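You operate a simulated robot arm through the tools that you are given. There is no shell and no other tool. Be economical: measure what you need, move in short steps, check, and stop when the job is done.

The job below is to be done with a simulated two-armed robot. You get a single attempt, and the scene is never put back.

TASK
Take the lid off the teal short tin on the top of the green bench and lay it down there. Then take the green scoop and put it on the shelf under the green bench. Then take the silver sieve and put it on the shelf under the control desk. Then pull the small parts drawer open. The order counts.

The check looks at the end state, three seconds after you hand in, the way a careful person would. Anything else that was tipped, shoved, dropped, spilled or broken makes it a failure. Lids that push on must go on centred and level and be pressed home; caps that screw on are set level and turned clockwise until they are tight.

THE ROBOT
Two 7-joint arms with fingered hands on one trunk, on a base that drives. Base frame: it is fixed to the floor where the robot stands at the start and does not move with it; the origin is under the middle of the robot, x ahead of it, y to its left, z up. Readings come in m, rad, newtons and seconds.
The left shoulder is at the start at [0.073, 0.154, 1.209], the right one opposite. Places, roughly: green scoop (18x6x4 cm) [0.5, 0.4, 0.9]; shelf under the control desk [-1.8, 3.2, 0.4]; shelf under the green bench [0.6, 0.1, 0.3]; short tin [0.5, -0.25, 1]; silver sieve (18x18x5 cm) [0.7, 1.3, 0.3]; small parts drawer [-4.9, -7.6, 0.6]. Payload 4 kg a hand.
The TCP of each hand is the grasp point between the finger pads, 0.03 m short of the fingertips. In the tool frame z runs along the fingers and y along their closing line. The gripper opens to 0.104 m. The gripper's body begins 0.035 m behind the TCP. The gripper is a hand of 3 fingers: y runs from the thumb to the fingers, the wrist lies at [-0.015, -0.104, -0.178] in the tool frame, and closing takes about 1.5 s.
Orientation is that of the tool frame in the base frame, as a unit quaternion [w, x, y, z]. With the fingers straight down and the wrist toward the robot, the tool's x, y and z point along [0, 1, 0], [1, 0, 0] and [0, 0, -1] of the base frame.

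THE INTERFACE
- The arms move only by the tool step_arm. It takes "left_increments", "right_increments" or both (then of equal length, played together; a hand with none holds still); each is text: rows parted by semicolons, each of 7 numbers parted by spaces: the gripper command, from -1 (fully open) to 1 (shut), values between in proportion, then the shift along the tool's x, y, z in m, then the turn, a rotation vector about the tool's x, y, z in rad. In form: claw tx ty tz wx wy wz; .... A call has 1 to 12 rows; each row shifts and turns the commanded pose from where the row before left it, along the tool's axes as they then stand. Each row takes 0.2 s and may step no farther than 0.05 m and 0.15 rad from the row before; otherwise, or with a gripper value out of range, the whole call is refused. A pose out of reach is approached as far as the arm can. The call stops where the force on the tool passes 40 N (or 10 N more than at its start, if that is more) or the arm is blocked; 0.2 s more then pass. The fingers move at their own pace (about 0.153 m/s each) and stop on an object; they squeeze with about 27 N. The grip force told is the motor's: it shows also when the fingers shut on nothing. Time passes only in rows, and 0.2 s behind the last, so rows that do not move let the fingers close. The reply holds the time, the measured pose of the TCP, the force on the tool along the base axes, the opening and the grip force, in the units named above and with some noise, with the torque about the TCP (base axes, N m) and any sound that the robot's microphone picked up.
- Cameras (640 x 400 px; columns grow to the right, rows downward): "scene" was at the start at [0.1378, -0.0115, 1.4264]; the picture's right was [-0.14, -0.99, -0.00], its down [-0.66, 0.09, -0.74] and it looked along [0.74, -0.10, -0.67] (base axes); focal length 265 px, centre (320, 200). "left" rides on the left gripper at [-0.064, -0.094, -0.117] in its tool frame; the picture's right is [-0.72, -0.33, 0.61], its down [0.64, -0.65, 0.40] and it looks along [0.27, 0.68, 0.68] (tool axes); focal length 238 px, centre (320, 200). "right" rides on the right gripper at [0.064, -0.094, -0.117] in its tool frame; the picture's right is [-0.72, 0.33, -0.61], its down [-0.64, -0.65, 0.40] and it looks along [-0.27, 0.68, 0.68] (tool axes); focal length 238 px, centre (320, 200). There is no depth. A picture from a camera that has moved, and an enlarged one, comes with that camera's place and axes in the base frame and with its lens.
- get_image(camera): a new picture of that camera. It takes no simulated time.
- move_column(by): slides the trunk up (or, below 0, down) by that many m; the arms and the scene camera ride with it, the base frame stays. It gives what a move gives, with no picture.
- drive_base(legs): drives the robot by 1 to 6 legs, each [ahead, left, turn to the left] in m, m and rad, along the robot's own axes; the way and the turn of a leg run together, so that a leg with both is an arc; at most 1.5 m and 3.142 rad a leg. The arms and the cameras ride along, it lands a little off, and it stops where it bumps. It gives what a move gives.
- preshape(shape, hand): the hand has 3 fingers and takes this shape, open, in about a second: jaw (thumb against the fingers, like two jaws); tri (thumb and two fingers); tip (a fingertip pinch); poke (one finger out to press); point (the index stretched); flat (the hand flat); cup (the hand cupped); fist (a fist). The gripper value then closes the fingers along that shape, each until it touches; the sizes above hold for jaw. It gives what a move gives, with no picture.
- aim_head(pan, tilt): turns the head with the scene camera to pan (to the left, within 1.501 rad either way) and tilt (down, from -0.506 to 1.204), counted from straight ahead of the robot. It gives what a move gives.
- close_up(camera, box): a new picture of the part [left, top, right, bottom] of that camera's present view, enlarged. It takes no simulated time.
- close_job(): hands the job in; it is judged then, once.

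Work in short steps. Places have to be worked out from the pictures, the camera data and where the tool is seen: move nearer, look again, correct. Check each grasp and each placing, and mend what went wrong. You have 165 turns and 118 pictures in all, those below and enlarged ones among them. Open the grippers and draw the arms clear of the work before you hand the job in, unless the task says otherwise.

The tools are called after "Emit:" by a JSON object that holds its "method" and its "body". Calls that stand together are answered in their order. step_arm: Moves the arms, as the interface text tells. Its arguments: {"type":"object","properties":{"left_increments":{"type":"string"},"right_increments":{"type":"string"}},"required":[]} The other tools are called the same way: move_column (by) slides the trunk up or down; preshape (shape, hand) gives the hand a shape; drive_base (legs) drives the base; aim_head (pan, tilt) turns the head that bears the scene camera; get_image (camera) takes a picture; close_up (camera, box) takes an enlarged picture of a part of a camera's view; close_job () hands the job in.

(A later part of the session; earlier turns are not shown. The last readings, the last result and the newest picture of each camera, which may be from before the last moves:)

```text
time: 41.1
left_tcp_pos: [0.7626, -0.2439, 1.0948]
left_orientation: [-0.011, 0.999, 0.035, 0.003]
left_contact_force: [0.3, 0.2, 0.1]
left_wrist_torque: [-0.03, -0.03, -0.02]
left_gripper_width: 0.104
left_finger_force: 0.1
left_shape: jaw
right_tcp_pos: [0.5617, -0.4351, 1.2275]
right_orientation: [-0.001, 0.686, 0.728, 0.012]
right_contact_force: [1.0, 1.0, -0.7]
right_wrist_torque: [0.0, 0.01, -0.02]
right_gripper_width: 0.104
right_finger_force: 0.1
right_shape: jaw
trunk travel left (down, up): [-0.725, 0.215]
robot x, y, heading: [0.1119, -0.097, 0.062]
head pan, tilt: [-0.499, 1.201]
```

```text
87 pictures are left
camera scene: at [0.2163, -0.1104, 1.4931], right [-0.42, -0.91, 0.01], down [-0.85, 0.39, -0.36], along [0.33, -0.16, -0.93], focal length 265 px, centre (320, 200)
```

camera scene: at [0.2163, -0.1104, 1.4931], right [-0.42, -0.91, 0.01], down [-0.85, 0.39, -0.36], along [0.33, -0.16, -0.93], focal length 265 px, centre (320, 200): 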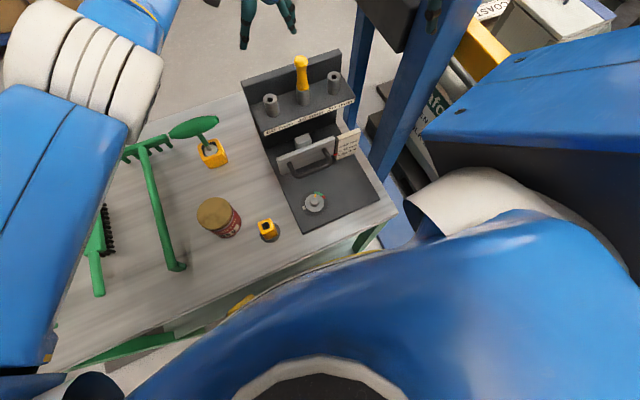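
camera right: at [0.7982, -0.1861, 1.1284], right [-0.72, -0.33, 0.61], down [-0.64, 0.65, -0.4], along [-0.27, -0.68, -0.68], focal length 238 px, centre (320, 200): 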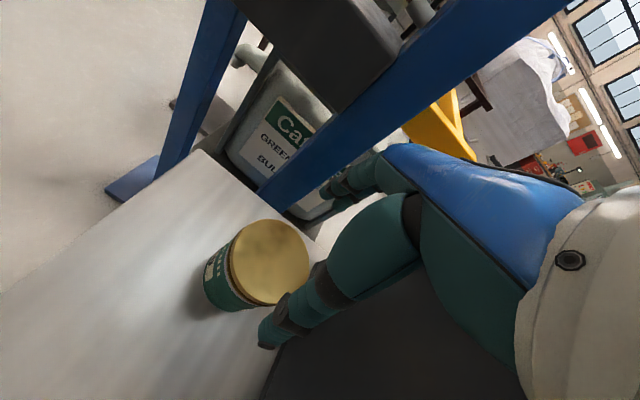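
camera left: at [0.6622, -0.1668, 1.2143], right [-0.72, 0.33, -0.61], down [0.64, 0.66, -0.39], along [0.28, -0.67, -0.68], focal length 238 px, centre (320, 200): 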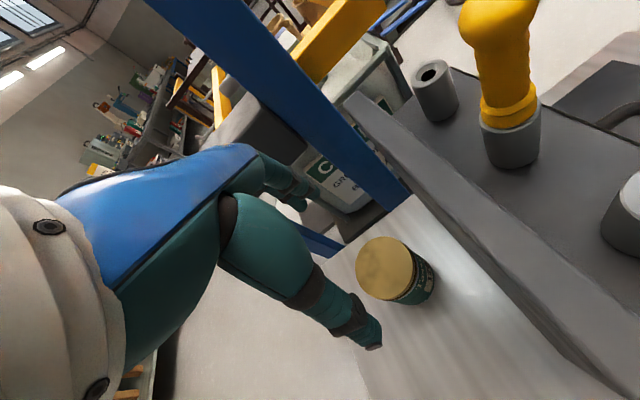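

Nothing looks disturbed and the hand gained reach. I correct toward (0.738,-0.275).

Emit:
{"method": "step_arm", "body": {"left_increments": "-1 -0.013 0.015 0 0 0 0; -1 -0.014 0.015 0 0 0 0; -1 0 0 0 0 0 0; -1 0 0 0 0 0 0; -1 0 0 0 0 0 0"}}

Emit:
{"method": "get_image", "body": {"camera": "left"}}

```text
time: 42.4
left_tcp_pos: [0.737, -0.2743, 1.0949]
left_orientation: [-0.011, 0.999, 0.034, 0.004]
left_contact_force: [0.0, 0.2, 0.1]
left_wrist_torque: [0.03, 0.01, -0.02]
left_gripper_width: 0.104
left_finger_force: 0.0
left_shape: jaw
right_tcp_pos: [0.5627, -0.4352, 1.2278]
right_orientation: [-0.001, 0.685, 0.728, 0.012]
right_contact_force: [-0.7, 0.4, -0.4]
right_wrist_torque: [0.0, 0.02, -0.02]
right_gripper_width: 0.1041
right_finger_force: 0.1
right_shape: jaw
trunk travel left (down, up): [-0.725, 0.215]
robot x, y, heading: [0.1113, -0.0998, 0.063]
head pan, tilt: [-0.499, 1.201]
```

```text
86 pictures are left
camera left: at [0.667, -0.1882, 1.2124], right [-0.74, 0.29, -0.61], down [0.6, 0.7, -0.39], along [0.32, -0.65, -0.69], focal length 238 px, centre (320, 200)
```

left: 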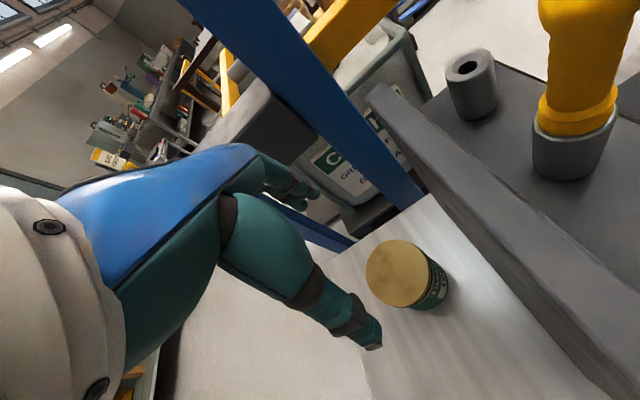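

Centred. I descend 0.06 with the arm and look again.

Emit:
{"method": "step_arm", "body": {"left_increments": "-1 0 0 0.03 0 0 0; -1 0 0 0.03 0 0 0; -1 0 0 0 0 0 0; -1 0 0 0 0 0 0"}}

Emit:
{"method": "get_image", "body": {"camera": "left"}}

```text
time: 43.4
left_tcp_pos: [0.738, -0.2741, 1.0333]
left_orientation: [-0.01, 0.999, 0.035, 0.004]
left_contact_force: [0.1, -0.3, 0.1]
left_wrist_torque: [0.01, 0.02, 0.03]
left_gripper_width: 0.1038
left_finger_force: 0.1
left_shape: jaw
right_tcp_pos: [0.5621, -0.435, 1.2283]
right_orientation: [-0.002, 0.686, 0.727, 0.012]
right_contact_force: [-0.4, 1.1, 0.0]
right_wrist_torque: [0.03, -0.01, 0.0]
right_gripper_width: 0.1038
right_finger_force: 0.0
right_shape: jaw
trunk travel left (down, up): [-0.725, 0.215]
robot x, y, heading: [0.1156, -0.0963, 0.063]
head pan, tilt: [-0.499, 1.201]
```

```text
85 pictures are left
camera left: at [0.6673, -0.1872, 1.1522], right [-0.74, 0.29, -0.61], down [0.6, 0.7, -0.39], along [0.32, -0.65, -0.69], focal length 238 px, centre (320, 200)
```

left: 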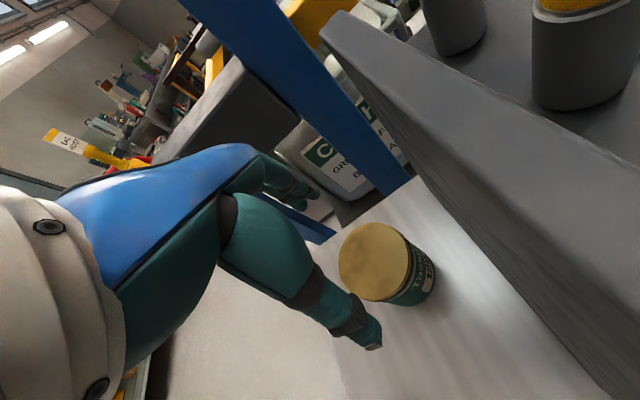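

Projecting the grasp line into this picture shows the lid nearly centred, top z≈0.943. I descend to TCP z≈0.962 (tips about 1.1 cm below lid top) with a 3 mm y tweak.

Emit:
{"method": "step_arm", "body": {"left_increments": "-1 -0.001 0.003 0.025 0 0 0; -1 0 0 0.025 0 0 0; -1 0 0 0.01 0 0 0; -1 0 0 0.01 0 0 0; -1 0 0 0 0 0 0; -1 0 0 0 0 0 0"}}

Emit:
{"method": "get_image", "body": {"camera": "left"}}

```text
time: 44.8
left_tcp_pos: [0.7245, -0.2751, 0.9742]
left_orientation: [-0.012, 0.999, 0.036, 0.007]
left_contact_force: [-1.1, 9.0, 17.7]
left_wrist_torque: [0.71, 1.24, -0.51]
left_gripper_width: 0.1042
left_finger_force: 0.0
left_shape: jaw
left hand out of reach, approached as far as the arm can: row 1, 2, 3
right_tcp_pos: [0.5613, -0.4439, 1.2264]
right_orientation: [-0.003, 0.686, 0.727, 0.015]
right_contact_force: [-0.3, 0.0, -0.2]
right_wrist_torque: [-0.01, -0.02, 0.01]
right_gripper_width: 0.1042
right_finger_force: 0.0
right_shape: jaw
trunk travel left (down, up): [-0.725, 0.215]
robot x, y, heading: [0.1151, -0.0984, 0.065]
head pan, tilt: [-0.499, 1.201]
stopped in row 6 (left hand): the force on the tool passed its limit (the readings are from after the stop); the commanded pose is now the measured one
```

```text
84 pictures are left
camera left: at [0.6525, -0.1891, 1.0927], right [-0.73, 0.29, -0.62], down [0.6, 0.71, -0.38], along [0.33, -0.65, -0.69], focal length 238 px, centre (320, 200)
```

left: 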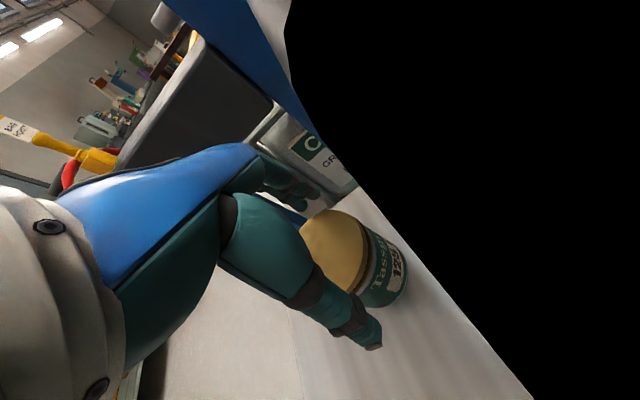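

The force limit tripped at 17.7 N: my arm hit its reach limit and sagged toward the plate so the hand's camera side touches the station's back plate. I back straight up now and will instead use the right hand (its camera side faces away from the plate) with the robot shifted left.

Emit:
{"method": "step_arm", "body": {"left_increments": "-1 0.004 0 -0.03 0 0 0; -1 0.004 0 -0.04 0 0 0; -1 0.004 0 -0.045 0 0 0; -1 0 0 -0.045 0 0 0; -1 0 0 -0.045 0 0 0; -1 0 0 0 0 0 0; -1 0 0 0 0 0 0"}}

Emit:
{"method": "get_image", "body": {"camera": "left"}}

```text
time: 46.4
left_tcp_pos: [0.7464, -0.2841, 1.1776]
left_orientation: [-0.012, 0.999, 0.036, 0.006]
left_contact_force: [-1.2, -0.4, 0.6]
left_wrist_torque: [0.03, 0.03, -0.01]
left_gripper_width: 0.1036
left_finger_force: 0.0
left_shape: jaw
left hand out of reach, approached as far as the arm can: row 1, 2, 4
right_tcp_pos: [0.5621, -0.4414, 1.226]
right_orientation: [-0.004, 0.685, 0.728, 0.014]
right_contact_force: [0.9, -1.1, 0.0]
right_wrist_torque: [-0.01, -0.01, -0.02]
right_gripper_width: 0.1041
right_finger_force: 0.1
right_shape: jaw
trunk travel left (down, up): [-0.725, 0.215]
robot x, y, heading: [0.1153, -0.099, 0.065]
head pan, tilt: [-0.499, 1.201]
```

```text
83 pictures are left
camera left: at [0.6744, -0.1987, 1.2957], right [-0.73, 0.29, -0.61], down [0.6, 0.71, -0.38], along [0.32, -0.65, -0.69], focal length 238 px, centre (320, 200)
```

left: 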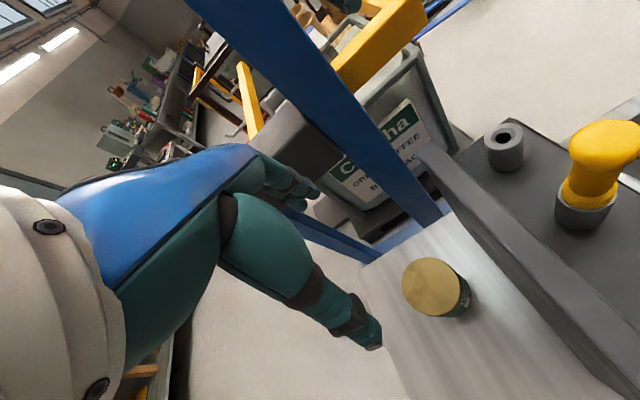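

Tin is still standing. I raise the trunk, bring the left hand back left, and turn its wrist back toward the robot.

Emit:
{"method": "move_column", "body": {"by": 0.2}}

Emit:
{"method": "step_arm", "body": {"left_increments": "-1 -0.015 -0.045 0 0 0 0; -1 -0.015 -0.045 0 0 0 0; -1 -0.015 -0.045 0 0 0 0; -1 -0.015 -0.045 0 0 0 0; -1 -0.015 -0.045 0 0 0 0; -1 -0.015 -0.045 0 0 0 0; -1 0 -0.045 0 0 0 0; -1 0 -0.045 0 0 0 0; -1 0 -0.045 0 0 0 0; -1 0 0 0 0 0 -0.149; -1 0 0 0 0 0 -0.149; -1 0 0 0 0 0 -0.149"}}

Emit:
{"method": "step_arm", "body": {"left_increments": "-1 0 0 0 0 0 -0.149; -1 0 0 0 0 0 -0.149; -1 0 0 0 0 0 -0.149; -1 0 0 0 0 0 -0.149; -1 0 0 0 0 0 -0.149; -1 0 0 0 0 0 -0.149; -1 0 0 0 0 0 -0.149; -1 0 0 0 0 0 -0.1"}}

Emit:
{"method": "drive_base", "body": {"legs": [[-0.1, 0, 0], [0, 0, -0.063]]}}

Emit:
{"method": "aim_head", "body": {"pan": 0.9, "tilt": 0.9}}

Emit:
{"method": "get_image", "body": {"camera": "scene"}}

```text
time: 48.6
left_tcp_pos: [0.745, -0.2841, 1.3779]
left_orientation: [-0.012, 0.999, 0.036, 0.007]
left_contact_force: [0.2, 0.3, 0.1]
left_wrist_torque: [-0.03, 0.03, 0.04]
left_gripper_width: 0.1036
left_finger_force: 0.1
left_shape: jaw
right_tcp_pos: [0.5632, -0.4397, 1.4255]
right_orientation: [-0.003, 0.686, 0.727, 0.013]
right_contact_force: [-0.5, -0.6, 0.5]
right_wrist_torque: [-0.02, -0.01, -0.02]
right_gripper_width: 0.104
right_finger_force: 0.0
right_shape: jaw
trunk travel left (down, up): [-0.925, 0.015]
robot x, y, heading: [0.1103, -0.1007, 0.06]
head pan, tilt: [-0.499, 1.201]
```

```text
time: 51.2
left_tcp_pos: [0.8704, 0.0529, 1.4007]
left_orientation: [-0.011, 0.967, 0.256, 0.006]
left_contact_force: [0.0, -0.6, -0.8]
left_wrist_torque: [0.0, -0.01, -0.01]
left_gripper_width: 0.1041
left_finger_force: 0.2
left_shape: jaw
left hand out of reach, approached as far as the arm can: row 1, 2, 3, 4, 5, 6, 7, 8, 9, 10, 11, 12
right_tcp_pos: [0.5621, -0.4408, 1.428]
right_orientation: [-0.002, 0.686, 0.727, 0.015]
right_contact_force: [0.1, -0.7, -0.4]
right_wrist_torque: [-0.05, -0.01, 0.02]
right_gripper_width: 0.1039
right_finger_force: 0.1
right_shape: jaw
trunk travel left (down, up): [-0.925, 0.015]
robot x, y, heading: [0.1112, -0.1017, 0.062]
head pan, tilt: [-0.499, 1.201]
```

```text
time: 53.0
left_tcp_pos: [0.9332, 0.0529, 1.4063]
left_orientation: [-0.004, 0.674, 0.739, 0.014]
left_contact_force: [0.4, -0.1, -0.4]
left_wrist_torque: [0.02, -0.02, 0.0]
left_gripper_width: 0.1041
left_finger_force: 0.1
left_shape: jaw
left hand out of reach, approached as far as the arm can: row 1, 2, 3, 4, 5, 6
right_tcp_pos: [0.5624, -0.4405, 1.4271]
right_orientation: [-0.004, 0.685, 0.728, 0.014]
right_contact_force: [0.5, -0.6, 0.0]
right_wrist_torque: [0.02, 0.0, -0.01]
right_gripper_width: 0.1041
right_finger_force: 0.0
right_shape: jaw
trunk travel left (down, up): [-0.925, 0.015]
robot x, y, heading: [0.112, -0.1014, 0.059]
head pan, tilt: [-0.499, 1.201]
```

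```text
time: 54.6
left_tcp_pos: [0.8267, -0.0086, 1.4153]
left_orientation: [-0.001, 0.699, 0.715, 0.016]
left_contact_force: [-0.9, 0.0, 0.8]
left_wrist_torque: [-0.04, -0.02, -0.02]
left_gripper_width: 0.1038
left_finger_force: 0.0
left_shape: jaw
right_tcp_pos: [0.4246, -0.4765, 1.4305]
right_orientation: [0.0, 0.71, 0.704, 0.017]
right_contact_force: [-0.1, 0.4, -0.6]
right_wrist_torque: [0.01, -0.04, -0.01]
right_gripper_width: 0.1041
right_finger_force: 0.1
right_shape: jaw
trunk travel left (down, up): [-0.925, 0.015]
robot x, y, heading: [0.0069, -0.1072, -0.003]
head pan, tilt: [-0.499, 1.201]
```

```text
time: 56.1
left_tcp_pos: [0.8397, -0.0108, 1.4101]
left_orientation: [-0.004, 0.699, 0.715, 0.014]
left_contact_force: [-0.3, -0.1, 0.0]
left_wrist_torque: [0.01, -0.02, 0.01]
left_gripper_width: 0.1042
left_finger_force: 0.1
left_shape: jaw
right_tcp_pos: [0.4327, -0.4787, 1.4271]
right_orientation: [-0.002, 0.709, 0.705, 0.015]
right_contact_force: [0.4, -0.2, 0.0]
right_wrist_torque: [-0.02, -0.01, -0.01]
right_gripper_width: 0.1039
right_finger_force: 0.0
right_shape: jaw
trunk travel left (down, up): [-0.925, 0.015]
robot x, y, heading: [0.0081, -0.1033, -0.007]
head pan, tilt: [0.901, 0.901]
```

```text
82 pictures are left
camera scene: at [0.1105, -0.0481, 1.7131], right [0.78, -0.63, 0.0], down [-0.49, -0.61, -0.62], along [0.39, 0.49, -0.78], focal length 265 px, centre (320, 200)
```

scene: 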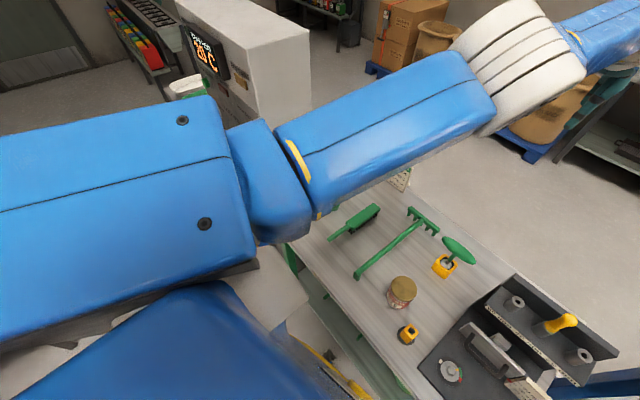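

Left arm is stretched forward with its elbow in. Now I drive the base left by 0.26.

Emit:
{"method": "drive_base", "body": {"legs": [[0, 0.14, 0], [0.0, 0.12, 0]]}}

Emit:
{"method": "step_arm", "body": {"left_increments": "-1 0 0 0 0 0 0; -1 0 0 0 0 0 0; -1 0 0 0 0 0 0; -1 0 0 0 0 0 0; -1 0 0 0 0 0 0"}}

```text
time: 58.3
left_tcp_pos: [0.8376, 0.2028, 1.4125]
left_orientation: [-0.012, 0.701, 0.712, 0.025]
left_contact_force: [1.4, -1.4, 0.0]
left_wrist_torque: [0.1, -0.04, 0.01]
left_gripper_width: 0.104
left_finger_force: 0.1
left_shape: jaw
right_tcp_pos: [0.4369, -0.2607, 1.4194]
right_orientation: [-0.008, 0.714, 0.699, 0.026]
right_contact_force: [-1.1, -1.8, -0.3]
right_wrist_torque: [0.04, -0.01, -0.03]
right_gripper_width: 0.1039
right_finger_force: 0.2
right_shape: jaw
trunk travel left (down, up): [-0.925, 0.015]
robot x, y, heading: [0.0131, 0.1515, -0.007]
head pan, tilt: [0.901, 0.901]
```

```text
time: 59.7
left_tcp_pos: [0.8471, 0.2208, 1.4227]
left_orientation: [0.006, 0.706, 0.707, 0.024]
left_contact_force: [0.2, -0.5, -0.6]
left_wrist_torque: [-0.04, -0.03, 0.02]
left_gripper_width: 0.104
left_finger_force: 0.1
left_shape: jaw
right_tcp_pos: [0.434, -0.2368, 1.4285]
right_orientation: [0.001, 0.715, 0.699, 0.018]
right_contact_force: [0.2, 1.6, 0.9]
right_wrist_torque: [-0.03, 0.0, 0.01]
right_gripper_width: 0.1041
right_finger_force: 0.2
right_shape: jaw
trunk travel left (down, up): [-0.925, 0.015]
robot x, y, heading: [0.0148, 0.145, -0.009]
head pan, tilt: [0.901, 0.901]
stopped in row 5 (left hand): the arm was blocked; the commanded pose is now the measured one
```

Position (0.015, 0.145). Now forward 0.08 m, then I turn the right wrist to the left again.

Emit:
{"method": "drive_base", "body": {"legs": [[0.08, 0, 0.01]]}}

Emit:
{"method": "step_arm", "body": {"right_increments": "-1 0 0 0 0 0 0.143; -1 0 0 0 0 0 0.143; -1 0 0 0 0 0 0.143; -1 0 0 0 0 0 0.143; -1 0 0 0 0 0 0.143; -1 0 0 0 0 0 0.143; -1 0 0 0 0 0 0.143; -1 0 0 0 0 0 0.143; -1 0 0 0 0 0 0.143; -1 0 0 0 0 0 0.143; -1 0 0 0 0 0 0.13; -1 0 0 0 0 0 0"}}

```text
time: 60.7
left_tcp_pos: [0.906, 0.2438, 1.4331]
left_orientation: [0.014, 0.702, 0.712, 0.024]
left_contact_force: [-1.9, 1.0, -0.3]
left_wrist_torque: [-0.11, -0.08, 0.02]
left_gripper_width: 0.104
left_finger_force: 0.1
left_shape: jaw
right_tcp_pos: [0.4999, -0.2186, 1.4387]
right_orientation: [0.009, 0.711, 0.703, 0.02]
right_contact_force: [-0.5, 0.6, 0.3]
right_wrist_torque: [-0.02, -0.06, 0.0]
right_gripper_width: 0.104
right_finger_force: 0.1
right_shape: jaw
trunk travel left (down, up): [-0.925, 0.015]
robot x, y, heading: [0.0958, 0.1469, 0.0]
head pan, tilt: [0.901, 0.901]
```

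```text
time: 63.3
left_tcp_pos: [0.9256, 0.2156, 1.4338]
left_orientation: [0.01, 0.705, 0.708, 0.031]
left_contact_force: [0.6, -0.8, 0.3]
left_wrist_torque: [0.06, 0.02, 0.04]
left_gripper_width: 0.1037
left_finger_force: 0.0
left_shape: jaw
right_tcp_pos: [0.5139, -0.2402, 1.4283]
right_orientation: [-0.014, 1.0, -0.002, 0.016]
right_contact_force: [0.5, -0.5, -0.7]
right_wrist_torque: [0.07, -0.01, 0.0]
right_gripper_width: 0.1038
right_finger_force: 0.1
right_shape: jaw
trunk travel left (down, up): [-0.925, 0.015]
robot x, y, heading: [0.0928, 0.1438, 0.005]
head pan, tilt: [0.901, 0.901]
```

Now over the tin: I move to (0.738,-0.277,1.30) and remove the small tilt.

Emit:
{"method": "step_arm", "body": {"right_increments": "-1 0.0375 0.006 0.022 -0.028 -0.032 0; -1 0.0375 0.006 0.022 0 0 0; -1 0.0375 0.006 0.022 0 0 0; -1 0.0375 0.006 0.022 0 0 0; -1 0.0375 0.006 0.022 0 0 0; -1 0.0375 0.006 0.022 0 0 0; -1 0 0 0 0 0 0; -1 0 0 0 0 0 0; -1 0 0 0 0 0 0"}}

Emit:
{"method": "move_column", "body": {"by": -0.15}}

Emit:
{"method": "aim_head", "body": {"pan": -0.5, "tilt": 0.7}}

Emit:
{"method": "get_image", "body": {"camera": "scene"}}

Emit:
{"method": "get_image", "body": {"camera": "right"}}

```text
time: 65.3
left_tcp_pos: [0.9289, 0.2213, 1.4345]
left_orientation: [0.014, 0.706, 0.707, 0.031]
left_contact_force: [-0.5, -0.3, -0.3]
left_wrist_torque: [0.01, 0.01, 0.0]
left_gripper_width: 0.104
left_finger_force: 0.0
left_shape: jaw
right_tcp_pos: [0.7404, -0.2717, 1.2973]
right_orientation: [0.001, 1.0, -0.001, 0.0]
right_contact_force: [-0.2, -0.4, -0.7]
right_wrist_torque: [0.0, -0.04, -0.01]
right_gripper_width: 0.1038
right_finger_force: 0.0
right_shape: jaw
trunk travel left (down, up): [-0.925, 0.015]
robot x, y, heading: [0.0945, 0.1484, 0.005]
head pan, tilt: [0.901, 0.901]
```

```text
time: 67.1
left_tcp_pos: [0.9276, 0.2267, 1.2856]
left_orientation: [0.015, 0.706, 0.707, 0.03]
left_contact_force: [0.2, -0.1, 0.2]
left_wrist_torque: [-0.03, -0.01, 0.0]
left_gripper_width: 0.104
left_finger_force: 0.1
left_shape: jaw
right_tcp_pos: [0.7408, -0.2675, 1.1483]
right_orientation: [0.001, 1.0, -0.001, 0.0]
right_contact_force: [0.1, 0.4, -0.4]
right_wrist_torque: [0.0, 0.03, -0.02]
right_gripper_width: 0.1042
right_finger_force: 0.0
right_shape: jaw
trunk travel left (down, up): [-0.775, 0.165]
robot x, y, heading: [0.0934, 0.1471, 0.001]
head pan, tilt: [0.901, 0.901]
```

```text
time: 68.6
left_tcp_pos: [0.9278, 0.2271, 1.285]
left_orientation: [0.016, 0.706, 0.708, 0.031]
left_contact_force: [0.0, -1.0, 0.2]
left_wrist_torque: [0.0, 0.0, 0.03]
left_gripper_width: 0.104
left_finger_force: 0.0
left_shape: jaw
right_tcp_pos: [0.7411, -0.2657, 1.1486]
right_orientation: [0.002, 1.0, 0.0, -0.001]
right_contact_force: [0.1, 0.8, 0.2]
right_wrist_torque: [-0.01, -0.04, 0.04]
right_gripper_width: 0.1041
right_finger_force: 0.1
right_shape: jaw
trunk travel left (down, up): [-0.775, 0.165]
robot x, y, heading: [0.0932, 0.1453, 0.008]
head pan, tilt: [-0.499, 0.7]
```

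```text
81 pictures are left
camera scene: at [0.2256, 0.1046, 1.5787], right [-0.48, -0.88, 0.0], down [-0.57, 0.31, -0.76], along [0.67, -0.36, -0.65], focal length 265 px, centre (320, 200)
```

scene: 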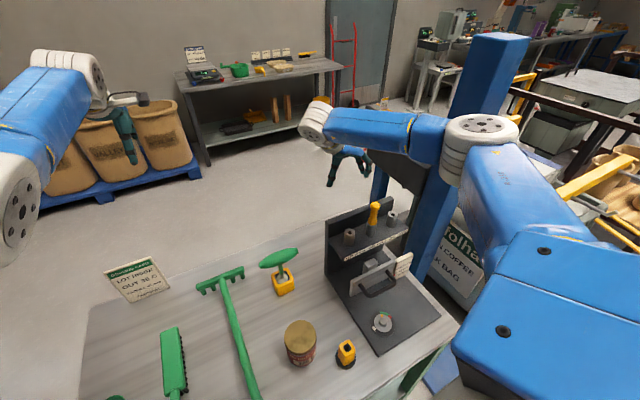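

```text
80 pictures are left
camera right: at [0.8034, -0.171, 1.2646], right [-0.72, -0.32, 0.62], down [-0.64, 0.65, -0.41], along [-0.27, -0.69, -0.67], focal length 238 px, centre (320, 200)
```

right: 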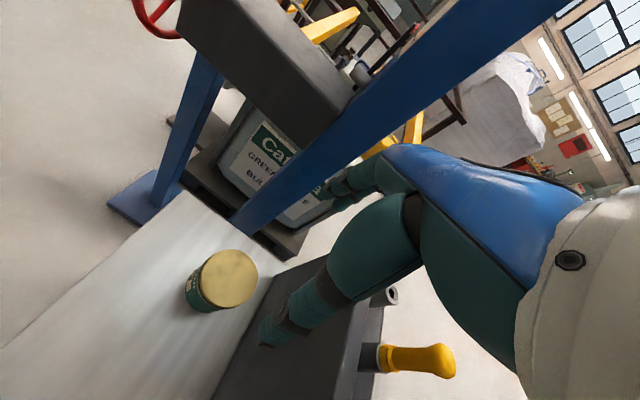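

Lid is 9 mm further in -y and 3 mm in +x than the hand. I correct and descend 0.10.

Emit:
{"method": "step_arm", "body": {"right_increments": "-1 0.002 0.009 0.033 0 0 0; -1 0 0 0.033 0 0 0; -1 0 0 0.033 0 0 0; -1 0 0 0 0 0 0; -1 0 0 0 0 0 0"}}

Emit:
{"method": "get_image", "body": {"camera": "right"}}

Emit:
{"method": "get_image", "body": {"camera": "scene"}}

```text
time: 69.8
left_tcp_pos: [0.9277, 0.2286, 1.2859]
left_orientation: [0.015, 0.705, 0.708, 0.03]
left_contact_force: [0.2, 0.2, -0.3]
left_wrist_torque: [-0.03, 0.03, 0.01]
left_gripper_width: 0.1039
left_finger_force: 0.1
left_shape: jaw
right_tcp_pos: [0.7418, -0.2731, 1.0491]
right_orientation: [0.003, 1.0, 0.0, 0.0]
right_contact_force: [-0.4, 0.0, 0.3]
right_wrist_torque: [0.02, -0.01, -0.03]
right_gripper_width: 0.1042
right_finger_force: 0.0
right_shape: jaw
trunk travel left (down, up): [-0.775, 0.165]
robot x, y, heading: [0.0925, 0.1467, 0.002]
head pan, tilt: [-0.499, 0.7]
```

```text
79 pictures are left
camera right: at [0.8057, -0.1798, 1.1653], right [-0.72, -0.32, 0.62], down [-0.64, 0.65, -0.41], along [-0.27, -0.69, -0.67], focal length 238 px, centre (320, 200)
```

right: 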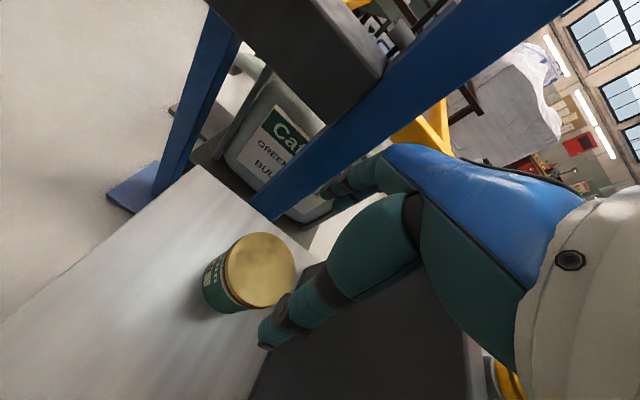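

```text
78 pictures are left
camera scene: at [0.2254, 0.1046, 1.5787], right [-0.48, -0.88, 0.0], down [-0.57, 0.31, -0.76], along [0.67, -0.36, -0.65], focal length 265 px, centre (320, 200)
```

scene: 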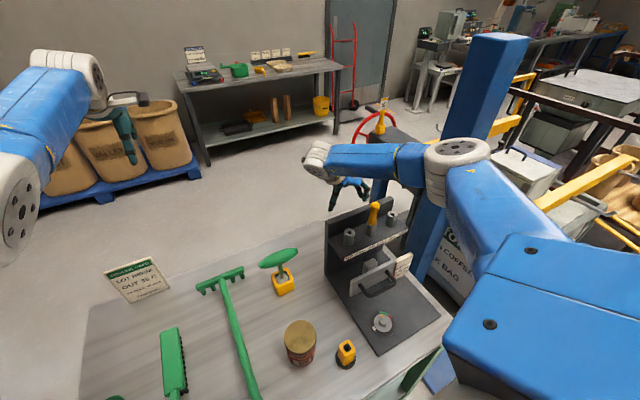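

The lid's seen centre (260,269) matches the projected grasp line (260,271). I descend 0.085 to TCP z≈0.964.

Emit:
{"method": "step_arm", "body": {"right_increments": "-1 0 0 0.03 0 0 0; -1 0 0 0.03 0 0 0; -1 0 0 0.015 0 0 0; -1 0 0 0.01 0 0 0; -1 0 0 0 0 0 0; -1 0 0 0 0 0 0"}}

Emit:
{"method": "get_image", "body": {"camera": "right"}}

```text
time: 71.2
left_tcp_pos: [0.9284, 0.2276, 1.2858]
left_orientation: [0.015, 0.705, 0.708, 0.031]
left_contact_force: [1.3, -0.9, 0.2]
left_wrist_torque: [-0.01, 0.0, 0.0]
left_gripper_width: 0.1039
left_finger_force: 0.0
left_shape: jaw
right_tcp_pos: [0.742, -0.2759, 0.9645]
right_orientation: [0.002, 1.0, 0.0, 0.0]
right_contact_force: [0.4, 0.2, 0.5]
right_wrist_torque: [-0.03, 0.01, -0.01]
right_gripper_width: 0.1038
right_finger_force: 0.2
right_shape: jaw
trunk travel left (down, up): [-0.775, 0.165]
robot x, y, heading: [0.0942, 0.1465, 0.007]
head pan, tilt: [-0.499, 0.7]
```

```text
77 pictures are left
camera right: at [0.8053, -0.1816, 1.0804], right [-0.72, -0.32, 0.62], down [-0.64, 0.65, -0.41], along [-0.27, -0.69, -0.67], focal length 238 px, centre (320, 200)
```

right: 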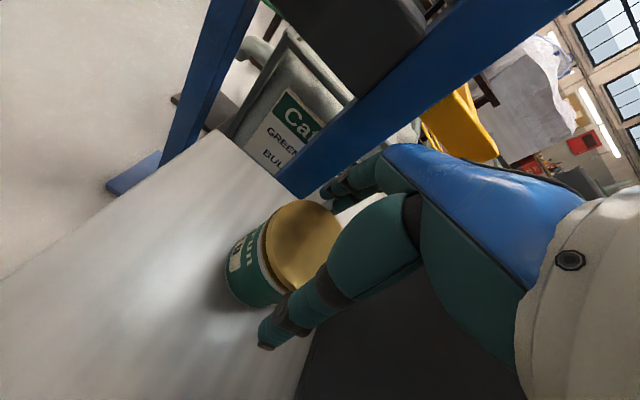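

Tips look to be ~5 mm below lid top; I lower 4 mm more and close on the lid rim.

Emit:
{"method": "step_arm", "body": {"right_increments": "-1 0 0 0.004 0 0 0; 0 0 0 0 0 0 0; 1 0 0 0 0 0 0; 1 0 0 0 0 0 0; 1 0 0 0 0 0 0; 1 0 0 0 0 0 0; 1 0 0 0 0 0 0; 1 0 0 0 0 0 0"}}

Emit:
{"method": "get_image", "body": {"camera": "right"}}

```text
time: 73.0
left_tcp_pos: [0.9288, 0.2271, 1.2848]
left_orientation: [0.016, 0.706, 0.707, 0.031]
left_contact_force: [-0.6, -0.2, -0.6]
left_wrist_torque: [-0.01, 0.01, 0.03]
left_gripper_width: 0.104
left_finger_force: 0.1
left_shape: jaw
right_tcp_pos: [0.741, -0.2766, 0.9597]
right_orientation: [0.003, 1.0, 0.0, -0.001]
right_contact_force: [0.3, 0.2, -1.8]
right_wrist_torque: [0.05, 0.02, -0.01]
right_gripper_width: 0.0677
right_finger_force: 26.9
right_shape: jaw
trunk travel left (down, up): [-0.775, 0.165]
robot x, y, heading: [0.0937, 0.1444, 0.008]
head pan, tilt: [-0.499, 0.7]
```

```text
76 pictures are left
camera right: at [0.8056, -0.182, 1.0758], right [-0.72, -0.32, 0.62], down [-0.64, 0.65, -0.41], along [-0.27, -0.69, -0.67], focal length 238 px, centre (320, 200)
```

right: 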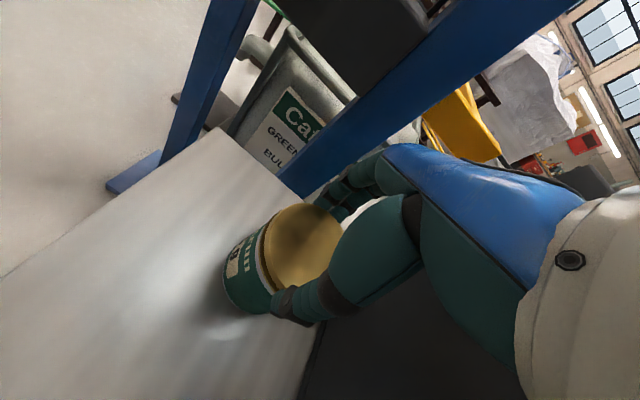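

Gripped at 6.8 cm. I lift slowly a few mm and see whether the lid or the whole tin comes.

Emit:
{"method": "step_arm", "body": {"right_increments": "1 0 0 -0.004 0 0 0; 1 0 0 -0.004 0 0 0; 1 0 0 -0.004 0 0 0; 1 0 0 -0.004 0 0 0; 1 0 0 0 0 0 0"}}

Emit:
{"method": "close_up", "body": {"camera": "right", "box": [200, 160, 400, 340]}}

```text
time: 74.2
left_tcp_pos: [0.928, 0.2276, 1.2849]
left_orientation: [0.016, 0.706, 0.708, 0.031]
left_contact_force: [-0.1, -0.5, 0.5]
left_wrist_torque: [0.02, 0.01, -0.01]
left_gripper_width: 0.1038
left_finger_force: 0.0
left_shape: jaw
right_tcp_pos: [0.7431, -0.2741, 0.9759]
right_orientation: [0.003, 1.0, 0.0, -0.001]
right_contact_force: [0.5, 0.2, -1.5]
right_wrist_torque: [0.02, -0.04, 0.0]
right_gripper_width: 0.0679
right_finger_force: 26.7
right_shape: jaw
trunk travel left (down, up): [-0.775, 0.165]
robot x, y, heading: [0.0956, 0.1442, 0.005]
head pan, tilt: [-0.499, 0.7]
```

```text
2.22 times, centred on (300, 250) of right
camera zoom: at [0.8059, -0.1804, 1.0919], right [-0.72, -0.32, 0.62], down [-0.64, 0.65, -0.41], along [-0.27, -0.69, -0.67], focal length 530 px, centre (364, 89)
```

zoom: 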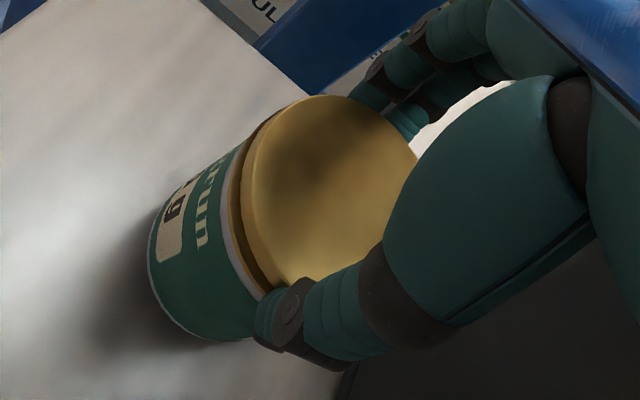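

Unclear whether the tin is coming along. I raise another 1.5 cm and compare.

Emit:
{"method": "step_arm", "body": {"right_increments": "1 0 0 -0.005 0 0 0; 1 0 0 -0.005 0 0 0; 1 0 0 -0.005 0 0 0; 1 0 0 0 0 0 0; 1 0 0 0 0 0 0"}}

Emit:
{"method": "close_up", "body": {"camera": "right", "box": [200, 160, 400, 340]}}

```text
time: 75.4
left_tcp_pos: [0.9288, 0.227, 1.2852]
left_orientation: [0.015, 0.705, 0.708, 0.031]
left_contact_force: [-0.4, 0.4, -0.6]
left_wrist_torque: [-0.01, 0.03, 0.02]
left_gripper_width: 0.1039
left_finger_force: 0.0
left_shape: jaw
right_tcp_pos: [0.7423, -0.2767, 0.9906]
right_orientation: [0.003, 1.0, -0.001, -0.002]
right_contact_force: [0.8, 0.6, -2.0]
right_wrist_torque: [-0.02, 0.0, -0.02]
right_gripper_width: 0.0679
right_finger_force: 27.1
right_shape: jaw
trunk travel left (down, up): [-0.775, 0.165]
robot x, y, heading: [0.0916, 0.1445, 0.005]
head pan, tilt: [-0.499, 0.7]
```

```text
2.22 times, centred on (300, 250) of right
camera zoom: at [0.806, -0.1814, 1.1069], right [-0.72, -0.32, 0.62], down [-0.64, 0.65, -0.41], along [-0.27, -0.69, -0.67], focal length 530 px, centre (364, 89)
```

zoom: 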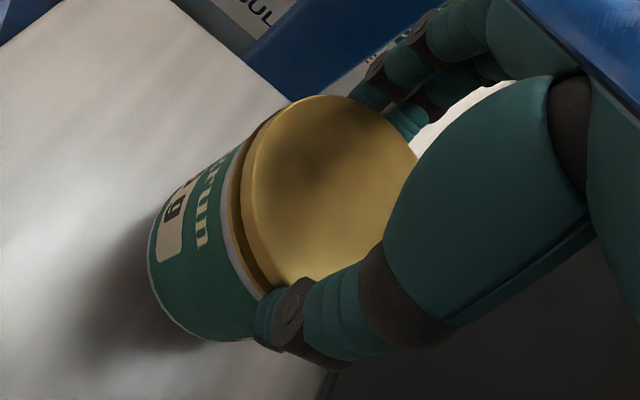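

The whole tin came up: I'm gripping the body below the lid. I set it back down at the same place and release.

Emit:
{"method": "step_arm", "body": {"right_increments": "1 0 0 0.01 0 0 0; 1 0 0 0.01 0 0 0; 1 0 0 0.006 0 0 0; 1 0 0 0.003 0 0 0; 1 0 0 0.002 0 0 0; 1 0 0 0 0 0 0; 1 0 0 0 0 0 0"}}

```text
time: 77.0
left_tcp_pos: [0.9291, 0.227, 1.2847]
left_orientation: [0.015, 0.706, 0.708, 0.03]
left_contact_force: [-0.9, 0.0, -0.4]
left_wrist_torque: [0.01, 0.0, 0.02]
left_gripper_width: 0.1036
left_finger_force: 0.0
left_shape: jaw
right_tcp_pos: [0.7428, -0.2755, 0.9612]
right_orientation: [0.003, 1.0, 0.0, -0.001]
right_contact_force: [0.0, 0.1, -2.2]
right_wrist_torque: [0.04, -0.03, 0.0]
right_gripper_width: 0.068
right_finger_force: 26.8
right_shape: jaw
trunk travel left (down, up): [-0.775, 0.165]
robot x, y, heading: [0.0966, 0.1501, 0.006]
head pan, tilt: [-0.499, 0.7]
```

Still hanging (-2.2 N). Lower by millimetres until it stands.

Emit:
{"method": "step_arm", "body": {"right_increments": "1 0 0 0.001 0 0 0; 1 0 0 0.001 0 0 0; 1 0 0 0 0 0 0; 1 0 0 0 0 0 0"}}

```text
time: 78.0
left_tcp_pos: [0.9272, 0.2285, 1.2845]
left_orientation: [0.016, 0.706, 0.708, 0.03]
left_contact_force: [0.7, 0.7, 0.3]
left_wrist_torque: [-0.02, 0.01, -0.02]
left_gripper_width: 0.1036
left_finger_force: 0.1
left_shape: jaw
right_tcp_pos: [0.7424, -0.2755, 0.9597]
right_orientation: [0.002, 1.0, 0.001, -0.001]
right_contact_force: [2.1, -0.9, 5.3]
right_wrist_torque: [0.01, -0.02, 0.01]
right_gripper_width: 0.0678
right_finger_force: 27.1
right_shape: jaw
trunk travel left (down, up): [-0.775, 0.165]
robot x, y, heading: [0.0935, 0.1468, 0.007]
head pan, tilt: [-0.499, 0.7]
```

It stands (+5.3 N up). Open partly, raise the hand 1 cm, and look at the thumb tip relative to the lid edge.

Emit:
{"method": "step_arm", "body": {"right_increments": "0.1 0 0 0 0 0 0; 0.1 0 0 0 0 0 0; 0.1 0 0 0 0 0 0; 0.1 0 0 -0.005 0 0 0; 0.1 0 0 -0.005 0 0 0; 0.1 0 0 0 0 0 0"}}

Emit:
{"method": "close_up", "body": {"camera": "right", "box": [200, 160, 400, 340]}}

```text
time: 79.4
left_tcp_pos: [0.9288, 0.2283, 1.2854]
left_orientation: [0.017, 0.706, 0.708, 0.03]
left_contact_force: [0.1, 0.7, -0.6]
left_wrist_torque: [0.0, -0.02, 0.0]
left_gripper_width: 0.1042
left_finger_force: 0.0
left_shape: jaw
right_tcp_pos: [0.7418, -0.2769, 0.9684]
right_orientation: [0.003, 1.0, -0.001, -0.001]
right_contact_force: [-0.4, 0.9, -2.4]
right_wrist_torque: [0.02, 0.0, 0.03]
right_gripper_width: 0.0673
right_finger_force: 27.4
right_shape: jaw
trunk travel left (down, up): [-0.775, 0.165]
robot x, y, heading: [0.095, 0.1465, 0.004]
head pan, tilt: [-0.499, 0.7]
```

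```text
2.22 times, centred on (300, 250) of right
camera zoom: at [0.8049, -0.1815, 1.0843], right [-0.72, -0.32, 0.62], down [-0.64, 0.65, -0.41], along [-0.27, -0.69, -0.67], focal length 530 px, centre (364, 89)
```

zoom: 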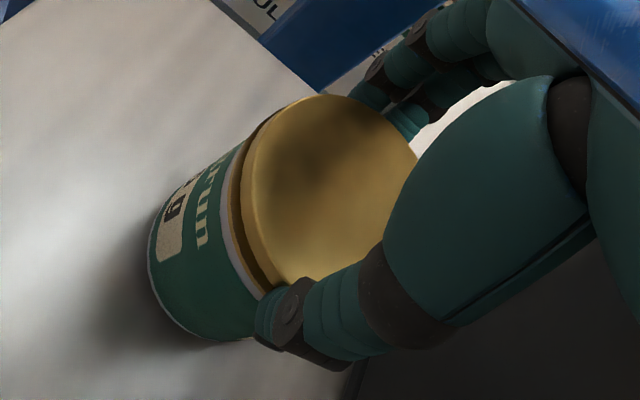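

A value of 0.1 still means a narrower opening, so it's still gripped and lifted 9 mm. I lower it again and open properly.

Emit:
{"method": "step_arm", "body": {"right_increments": "0.1 0 0 0.005 0 0 0; 0.1 0 0 0.005 0 0 0; 0.1 0 0 0 0 0 0; 0.1 0 0 0 0 0 0; -0.3 0 0 0 0 0 0; -0.55 0 0 0 0 0 0; -0.55 0 0 0 0 0 0; -0.55 0 0 0 0 0 0; -0.55 0 0 -0.005 0 0 0; -0.55 0 0 -0.004 0 0 0; -0.55 0 0 0 0 0 0; -0.55 0 0 0 0 0 0"}}

Emit:
{"method": "close_up", "body": {"camera": "right", "box": [200, 160, 400, 340]}}

```text
time: 82.0
left_tcp_pos: [0.9281, 0.2277, 1.2845]
left_orientation: [0.015, 0.705, 0.709, 0.03]
left_contact_force: [0.3, -0.5, -0.1]
left_wrist_torque: [-0.05, -0.02, 0.02]
left_gripper_width: 0.1039
left_finger_force: 0.0
left_shape: jaw
right_tcp_pos: [0.7416, -0.2764, 0.9681]
right_orientation: [0.003, 1.0, 0.0, -0.001]
right_contact_force: [-0.7, -1.1, -0.1]
right_wrist_torque: [0.01, 0.02, -0.01]
right_gripper_width: 0.0804
right_finger_force: 0.0
right_shape: jaw
trunk travel left (down, up): [-0.775, 0.165]
robot x, y, heading: [0.0973, 0.1476, 0.006]
head pan, tilt: [-0.499, 0.7]
```

```text
2.22 times, centred on (300, 250) of right
camera zoom: at [0.805, -0.1817, 1.0835], right [-0.72, -0.32, 0.62], down [-0.64, 0.65, -0.41], along [-0.27, -0.69, -0.67], focal length 530 px, centre (364, 89)
```

zoom: 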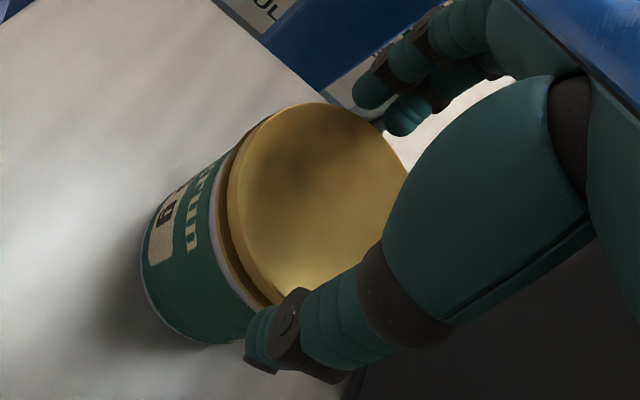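

Thumb geometry is hard to judge, so I probe: grip at this height (8 mm higher than before) and lift 6 mm; the weight (tin ≈2.2 N) tells which part came.

Emit:
{"method": "step_arm", "body": {"right_increments": "-0.3 0 0 -0.001 0 0 0; 1 0 0 0 0 0 0; 1 0 0 0 0 0 0; 1 0 0 0 0 0 0; 1 0 0 0 0 0 0; 1 0 0 -0.003 0 0 0; 1 0 0 -0.003 0 0 0; 1 0 0 0 0 0 0; 1 0 0 0 0 0 0"}}

Emit:
{"method": "close_up", "body": {"camera": "right", "box": [200, 160, 400, 340]}}

```text
time: 84.0
left_tcp_pos: [0.9279, 0.2266, 1.2851]
left_orientation: [0.016, 0.706, 0.707, 0.03]
left_contact_force: [0.6, -0.1, -0.8]
left_wrist_torque: [0.01, 0.0, -0.02]
left_gripper_width: 0.1038
left_finger_force: 0.0
left_shape: jaw
right_tcp_pos: [0.7417, -0.276, 0.973]
right_orientation: [0.001, 1.0, 0.0, -0.003]
right_contact_force: [0.3, -0.5, -2.0]
right_wrist_torque: [0.02, -0.03, -0.04]
right_gripper_width: 0.0538
right_finger_force: 26.9
right_shape: jaw
trunk travel left (down, up): [-0.775, 0.165]
robot x, y, heading: [0.0904, 0.1448, 0.0]
head pan, tilt: [-0.499, 0.7]
```

```text
2.22 times, centred on (300, 250) of right
camera zoom: at [0.8055, -0.1812, 1.0895], right [-0.72, -0.32, 0.62], down [-0.64, 0.65, -0.4], along [-0.27, -0.69, -0.67], focal length 530 px, centre (364, 89)
```

zoom: 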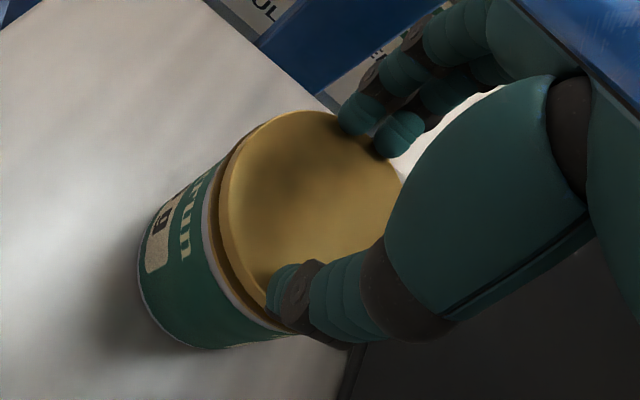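

Now the tips hold the lid's edge, yet the whole tin hangs on it (2 N): the lid is a tight fit and needs two hands. Plan: carry the tin (body grip) to free air in front, hold its lower body with the left hand from the side, pull the lid with the right. First set it down and regrip the body.

Emit:
{"method": "step_arm", "body": {"right_increments": "1 0 0 0.003 0 0 0; 1 0 0 0.003 0 0 0; 1 0 0 0.001 0 0 0; 1 0 0 0 0 0 0; -0.3 0 0 0 0 0 0; -0.7 0 0 0 0 0 0; -0.7 0 0 0 0 0 0; -0.7 0 0 0 0 0 0"}}

Emit:
{"method": "get_image", "body": {"camera": "right"}}

```text
time: 85.8
left_tcp_pos: [0.9254, 0.2285, 1.2862]
left_orientation: [0.016, 0.705, 0.708, 0.028]
left_contact_force: [-0.3, -0.3, 0.0]
left_wrist_torque: [0.02, 0.0, 0.01]
left_gripper_width: 0.1039
left_finger_force: 0.0
left_shape: jaw
right_tcp_pos: [0.7396, -0.276, 0.9666]
right_orientation: [0.002, 1.0, 0.0, 0.0]
right_contact_force: [0.4, -0.1, 5.9]
right_wrist_torque: [0.36, -0.01, 0.01]
right_gripper_width: 0.0885
right_finger_force: 0.0
right_shape: jaw
trunk travel left (down, up): [-0.775, 0.165]
robot x, y, heading: [0.0913, 0.1478, 0.003]
head pan, tilt: [-0.499, 0.7]
```

```text
70 pictures are left
camera right: at [0.8037, -0.1813, 1.084], right [-0.72, -0.32, 0.62], down [-0.64, 0.65, -0.41], along [-0.27, -0.69, -0.67], focal length 238 px, centre (320, 200)
```

right: 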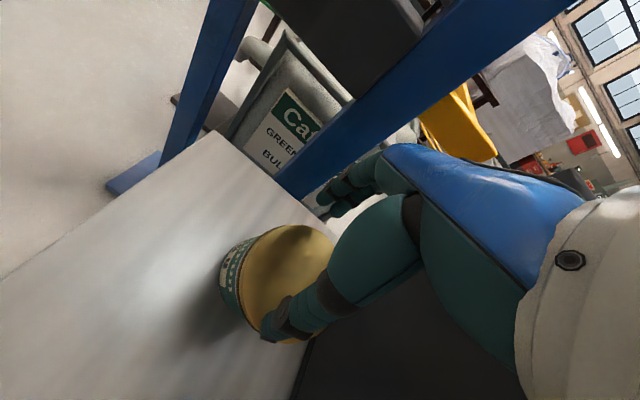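

The thumb is now resting on top of the lid (5.9 N). I raise the hand 3 cm and look.

Emit:
{"method": "step_arm", "body": {"right_increments": "-0.7 0 0 -0.003 0 0 0; -0.7 0 0 -0.01 0 0 0; -1 0 0 -0.02 0 0 0; -1 0 0 -0.02 0 0 0; -1 0 0 0 0 0 0; -1 0 0 0 0 0 0"}}

Emit:
{"method": "get_image", "body": {"camera": "right"}}

```text
time: 87.2
left_tcp_pos: [0.9286, 0.2275, 1.2851]
left_orientation: [0.015, 0.705, 0.708, 0.03]
left_contact_force: [0.8, -0.1, -0.1]
left_wrist_torque: [-0.01, 0.02, 0.01]
left_gripper_width: 0.104
left_finger_force: 0.0
left_shape: jaw
right_tcp_pos: [0.7424, -0.275, 1.0194]
right_orientation: [0.002, 1.0, 0.0, -0.001]
right_contact_force: [0.0, -0.4, 0.1]
right_wrist_torque: [-0.01, -0.01, -0.01]
right_gripper_width: 0.1035
right_finger_force: 0.1
right_shape: jaw
trunk travel left (down, up): [-0.775, 0.165]
robot x, y, heading: [0.0919, 0.1483, -0.004]
head pan, tilt: [-0.499, 0.7]
```

```text
69 pictures are left
camera right: at [0.8058, -0.1811, 1.136], right [-0.72, -0.32, 0.62], down [-0.64, 0.65, -0.41], along [-0.27, -0.69, -0.67], focal length 238 px, centre (320, 200)
```

right: 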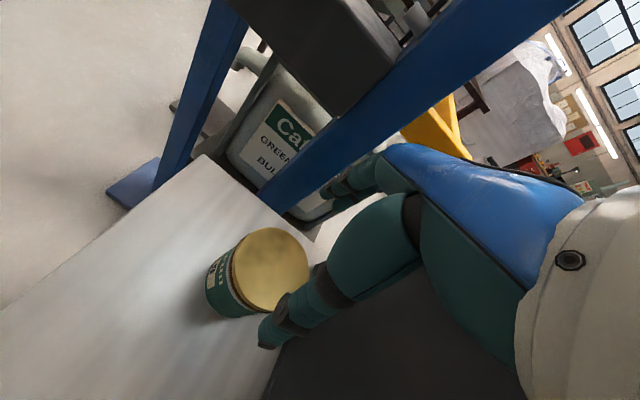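

Tin stands upright again, at about (0.740,-0.272). I descend to TCP z≈0.947 and grip deeper for a secure carry.

Emit:
{"method": "step_arm", "body": {"right_increments": "-1 -0.002 -0.003 0.03 0 0 0; -1 0 0 0.03 0 0 0; -1 0 0 0.012 0 0 0; 0 0 0 0 0 0 0; 1 0 0 0 0 0 0; 1 0 0 0 0 0 0; 1 0 0 0 0 0 0; 1 0 0 0 0 0 0; 1 0 0 0 0 0 0; 1 0 0 0 0 0 0"}}

Emit:
{"method": "get_image", "body": {"camera": "right"}}

```text
time: 89.4
left_tcp_pos: [0.9283, 0.2273, 1.2856]
left_orientation: [0.016, 0.706, 0.707, 0.031]
left_contact_force: [0.5, -0.1, 0.3]
left_wrist_torque: [0.0, -0.04, 0.02]
left_gripper_width: 0.1039
left_finger_force: 0.1
left_shape: jaw
right_tcp_pos: [0.7402, -0.2735, 0.9478]
right_orientation: [0.003, 1.0, 0.0, 0.0]
right_contact_force: [-0.6, 0.3, 0.2]
right_wrist_torque: [0.01, -0.04, 0.0]
right_gripper_width: 0.0653
right_finger_force: 20.2
right_shape: jaw
trunk travel left (down, up): [-0.775, 0.165]
robot x, y, heading: [0.0909, 0.1482, 0.003]
head pan, tilt: [-0.499, 0.7]
```

```text
68 pictures are left
camera right: at [0.8033, -0.1791, 1.0645], right [-0.72, -0.32, 0.62], down [-0.64, 0.65, -0.41], along [-0.27, -0.69, -0.67], focal length 238 px, centre (320, 200)
```

right: 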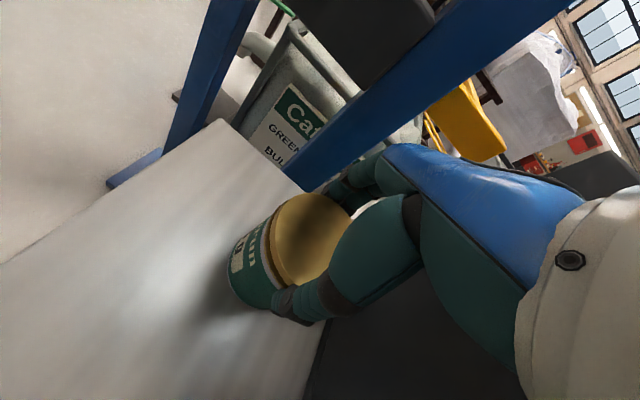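

Firm grip. I lift 0.2 m straight up, then take it back over the open bench middle.

Emit:
{"method": "step_arm", "body": {"right_increments": "1 0 0 -0.02 0 0 0; 1 0 0 -0.03 0 0 0; 1 0 0 -0.04 0 0 0; 1 0 0 -0.04 0 0 0; 1 0 0 -0.04 0 0 0; 1 0 0 -0.04 0 0 0; 1 0 0 -0.03 0 0 0; 1 0 0 0 0 0 0"}}

Emit:
{"method": "get_image", "body": {"camera": "right"}}

```text
time: 91.2
left_tcp_pos: [0.9274, 0.2282, 1.2855]
left_orientation: [0.016, 0.705, 0.708, 0.03]
left_contact_force: [0.6, -0.3, -0.3]
left_wrist_torque: [0.02, 0.01, -0.02]
left_gripper_width: 0.104
left_finger_force: 0.1
left_shape: jaw
right_tcp_pos: [0.7394, -0.27, 1.1878]
right_orientation: [0.003, 1.0, 0.0, -0.001]
right_contact_force: [-0.4, 0.3, -1.9]
right_wrist_torque: [-0.03, 0.02, 0.03]
right_gripper_width: 0.0653
right_finger_force: 20.3
right_shape: jaw
trunk travel left (down, up): [-0.775, 0.165]
robot x, y, heading: [0.0923, 0.1485, 0.004]
head pan, tilt: [-0.499, 0.7]
```

```text
67 pictures are left
camera right: at [0.8036, -0.1756, 1.3048], right [-0.72, -0.32, 0.62], down [-0.64, 0.65, -0.41], along [-0.27, -0.69, -0.67], focal length 238 px, centre (320, 200)
```

right: 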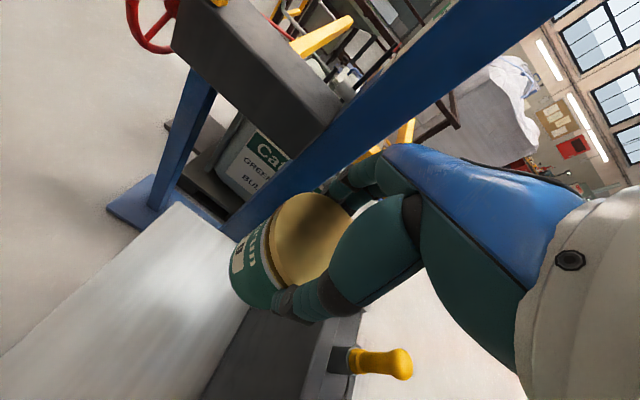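

Raise the trunk for clearance over the knob; then bring the tin to about (0.52, 0.05) while the left hand retracts to the left side.

Emit:
{"method": "move_column", "body": {"by": 0.15}}

Emit:
{"method": "step_arm", "body": {"right_increments": "1 -0.0275 -0.04 0 0 0 0; 1 -0.0275 -0.04 0 0 0 0; 1 -0.0275 -0.04 0 0 0 0; 1 -0.0275 -0.04 0 0 0 0; 1 -0.0275 -0.04 0 0 0 0; 1 -0.0275 -0.04 0 0 0 0; 1 -0.0275 -0.04 0 0 0 0; 1 -0.0275 -0.04 0 0 0 0; 1 0 0 0 0 0 -0.14; 1 0 0 0 0 0 -0.14; 1 0 0 0 0 0 -0.14; 1 0 0 0 0 0 -0.14", "left_increments": "-1 0.0125 -0.044 0 0 0 0; -1 0.0125 -0.044 0 0 0 0; -1 0.0125 -0.044 0 0 0 0; -1 0.0125 -0.044 0 0 0 0; -1 0.0125 -0.044 0 0 0 0; -1 0.0125 -0.044 0 0 0 0; -1 0.0125 -0.044 0 0 0 0; -1 0.0125 -0.044 0 0 0 0; -1 0 0 0 0 0 0; -1 0 0 0 0 0 0; -1 0 0 0 0 0 0; -1 0 0 0 0 0 0"}}

```text
time: 93.0
left_tcp_pos: [0.9286, 0.2261, 1.435]
left_orientation: [0.016, 0.706, 0.707, 0.031]
left_contact_force: [-1.2, 0.1, 0.6]
left_wrist_torque: [0.01, 0.01, -0.01]
left_gripper_width: 0.1038
left_finger_force: 0.0
left_shape: jaw
right_tcp_pos: [0.7413, -0.2715, 1.3381]
right_orientation: [0.002, 1.0, 0.0, -0.001]
right_contact_force: [1.0, 0.3, -1.6]
right_wrist_torque: [-0.03, -0.01, -0.04]
right_gripper_width: 0.0652
right_finger_force: 20.4
right_shape: jaw
trunk travel left (down, up): [-0.925, 0.015]
robot x, y, heading: [0.0912, 0.1471, 0.006]
head pan, tilt: [-0.499, 0.7]
```

```text
time: 95.5
left_tcp_pos: [0.9292, 0.2278, 1.4341]
left_orientation: [0.014, 0.706, 0.708, 0.031]
left_contact_force: [0.0, 0.3, -0.6]
left_wrist_torque: [-0.02, -0.03, 0.01]
left_gripper_width: 0.1037
left_finger_force: 0.1
left_shape: jaw
left hand out of reach, approached as far as the arm can: row 1, 2, 3, 4, 5, 6, 7, 8
right_tcp_pos: [0.521, 0.0504, 1.3375]
right_orientation: [0.002, 0.961, 0.277, -0.002]
right_contact_force: [0.3, 0.0, -2.7]
right_wrist_torque: [0.02, -0.01, -0.01]
right_gripper_width: 0.0643
right_finger_force: 20.2
right_shape: jaw
trunk travel left (down, up): [-0.925, 0.015]
robot x, y, heading: [0.0934, 0.1473, 0.003]
head pan, tilt: [-0.499, 0.7]
```

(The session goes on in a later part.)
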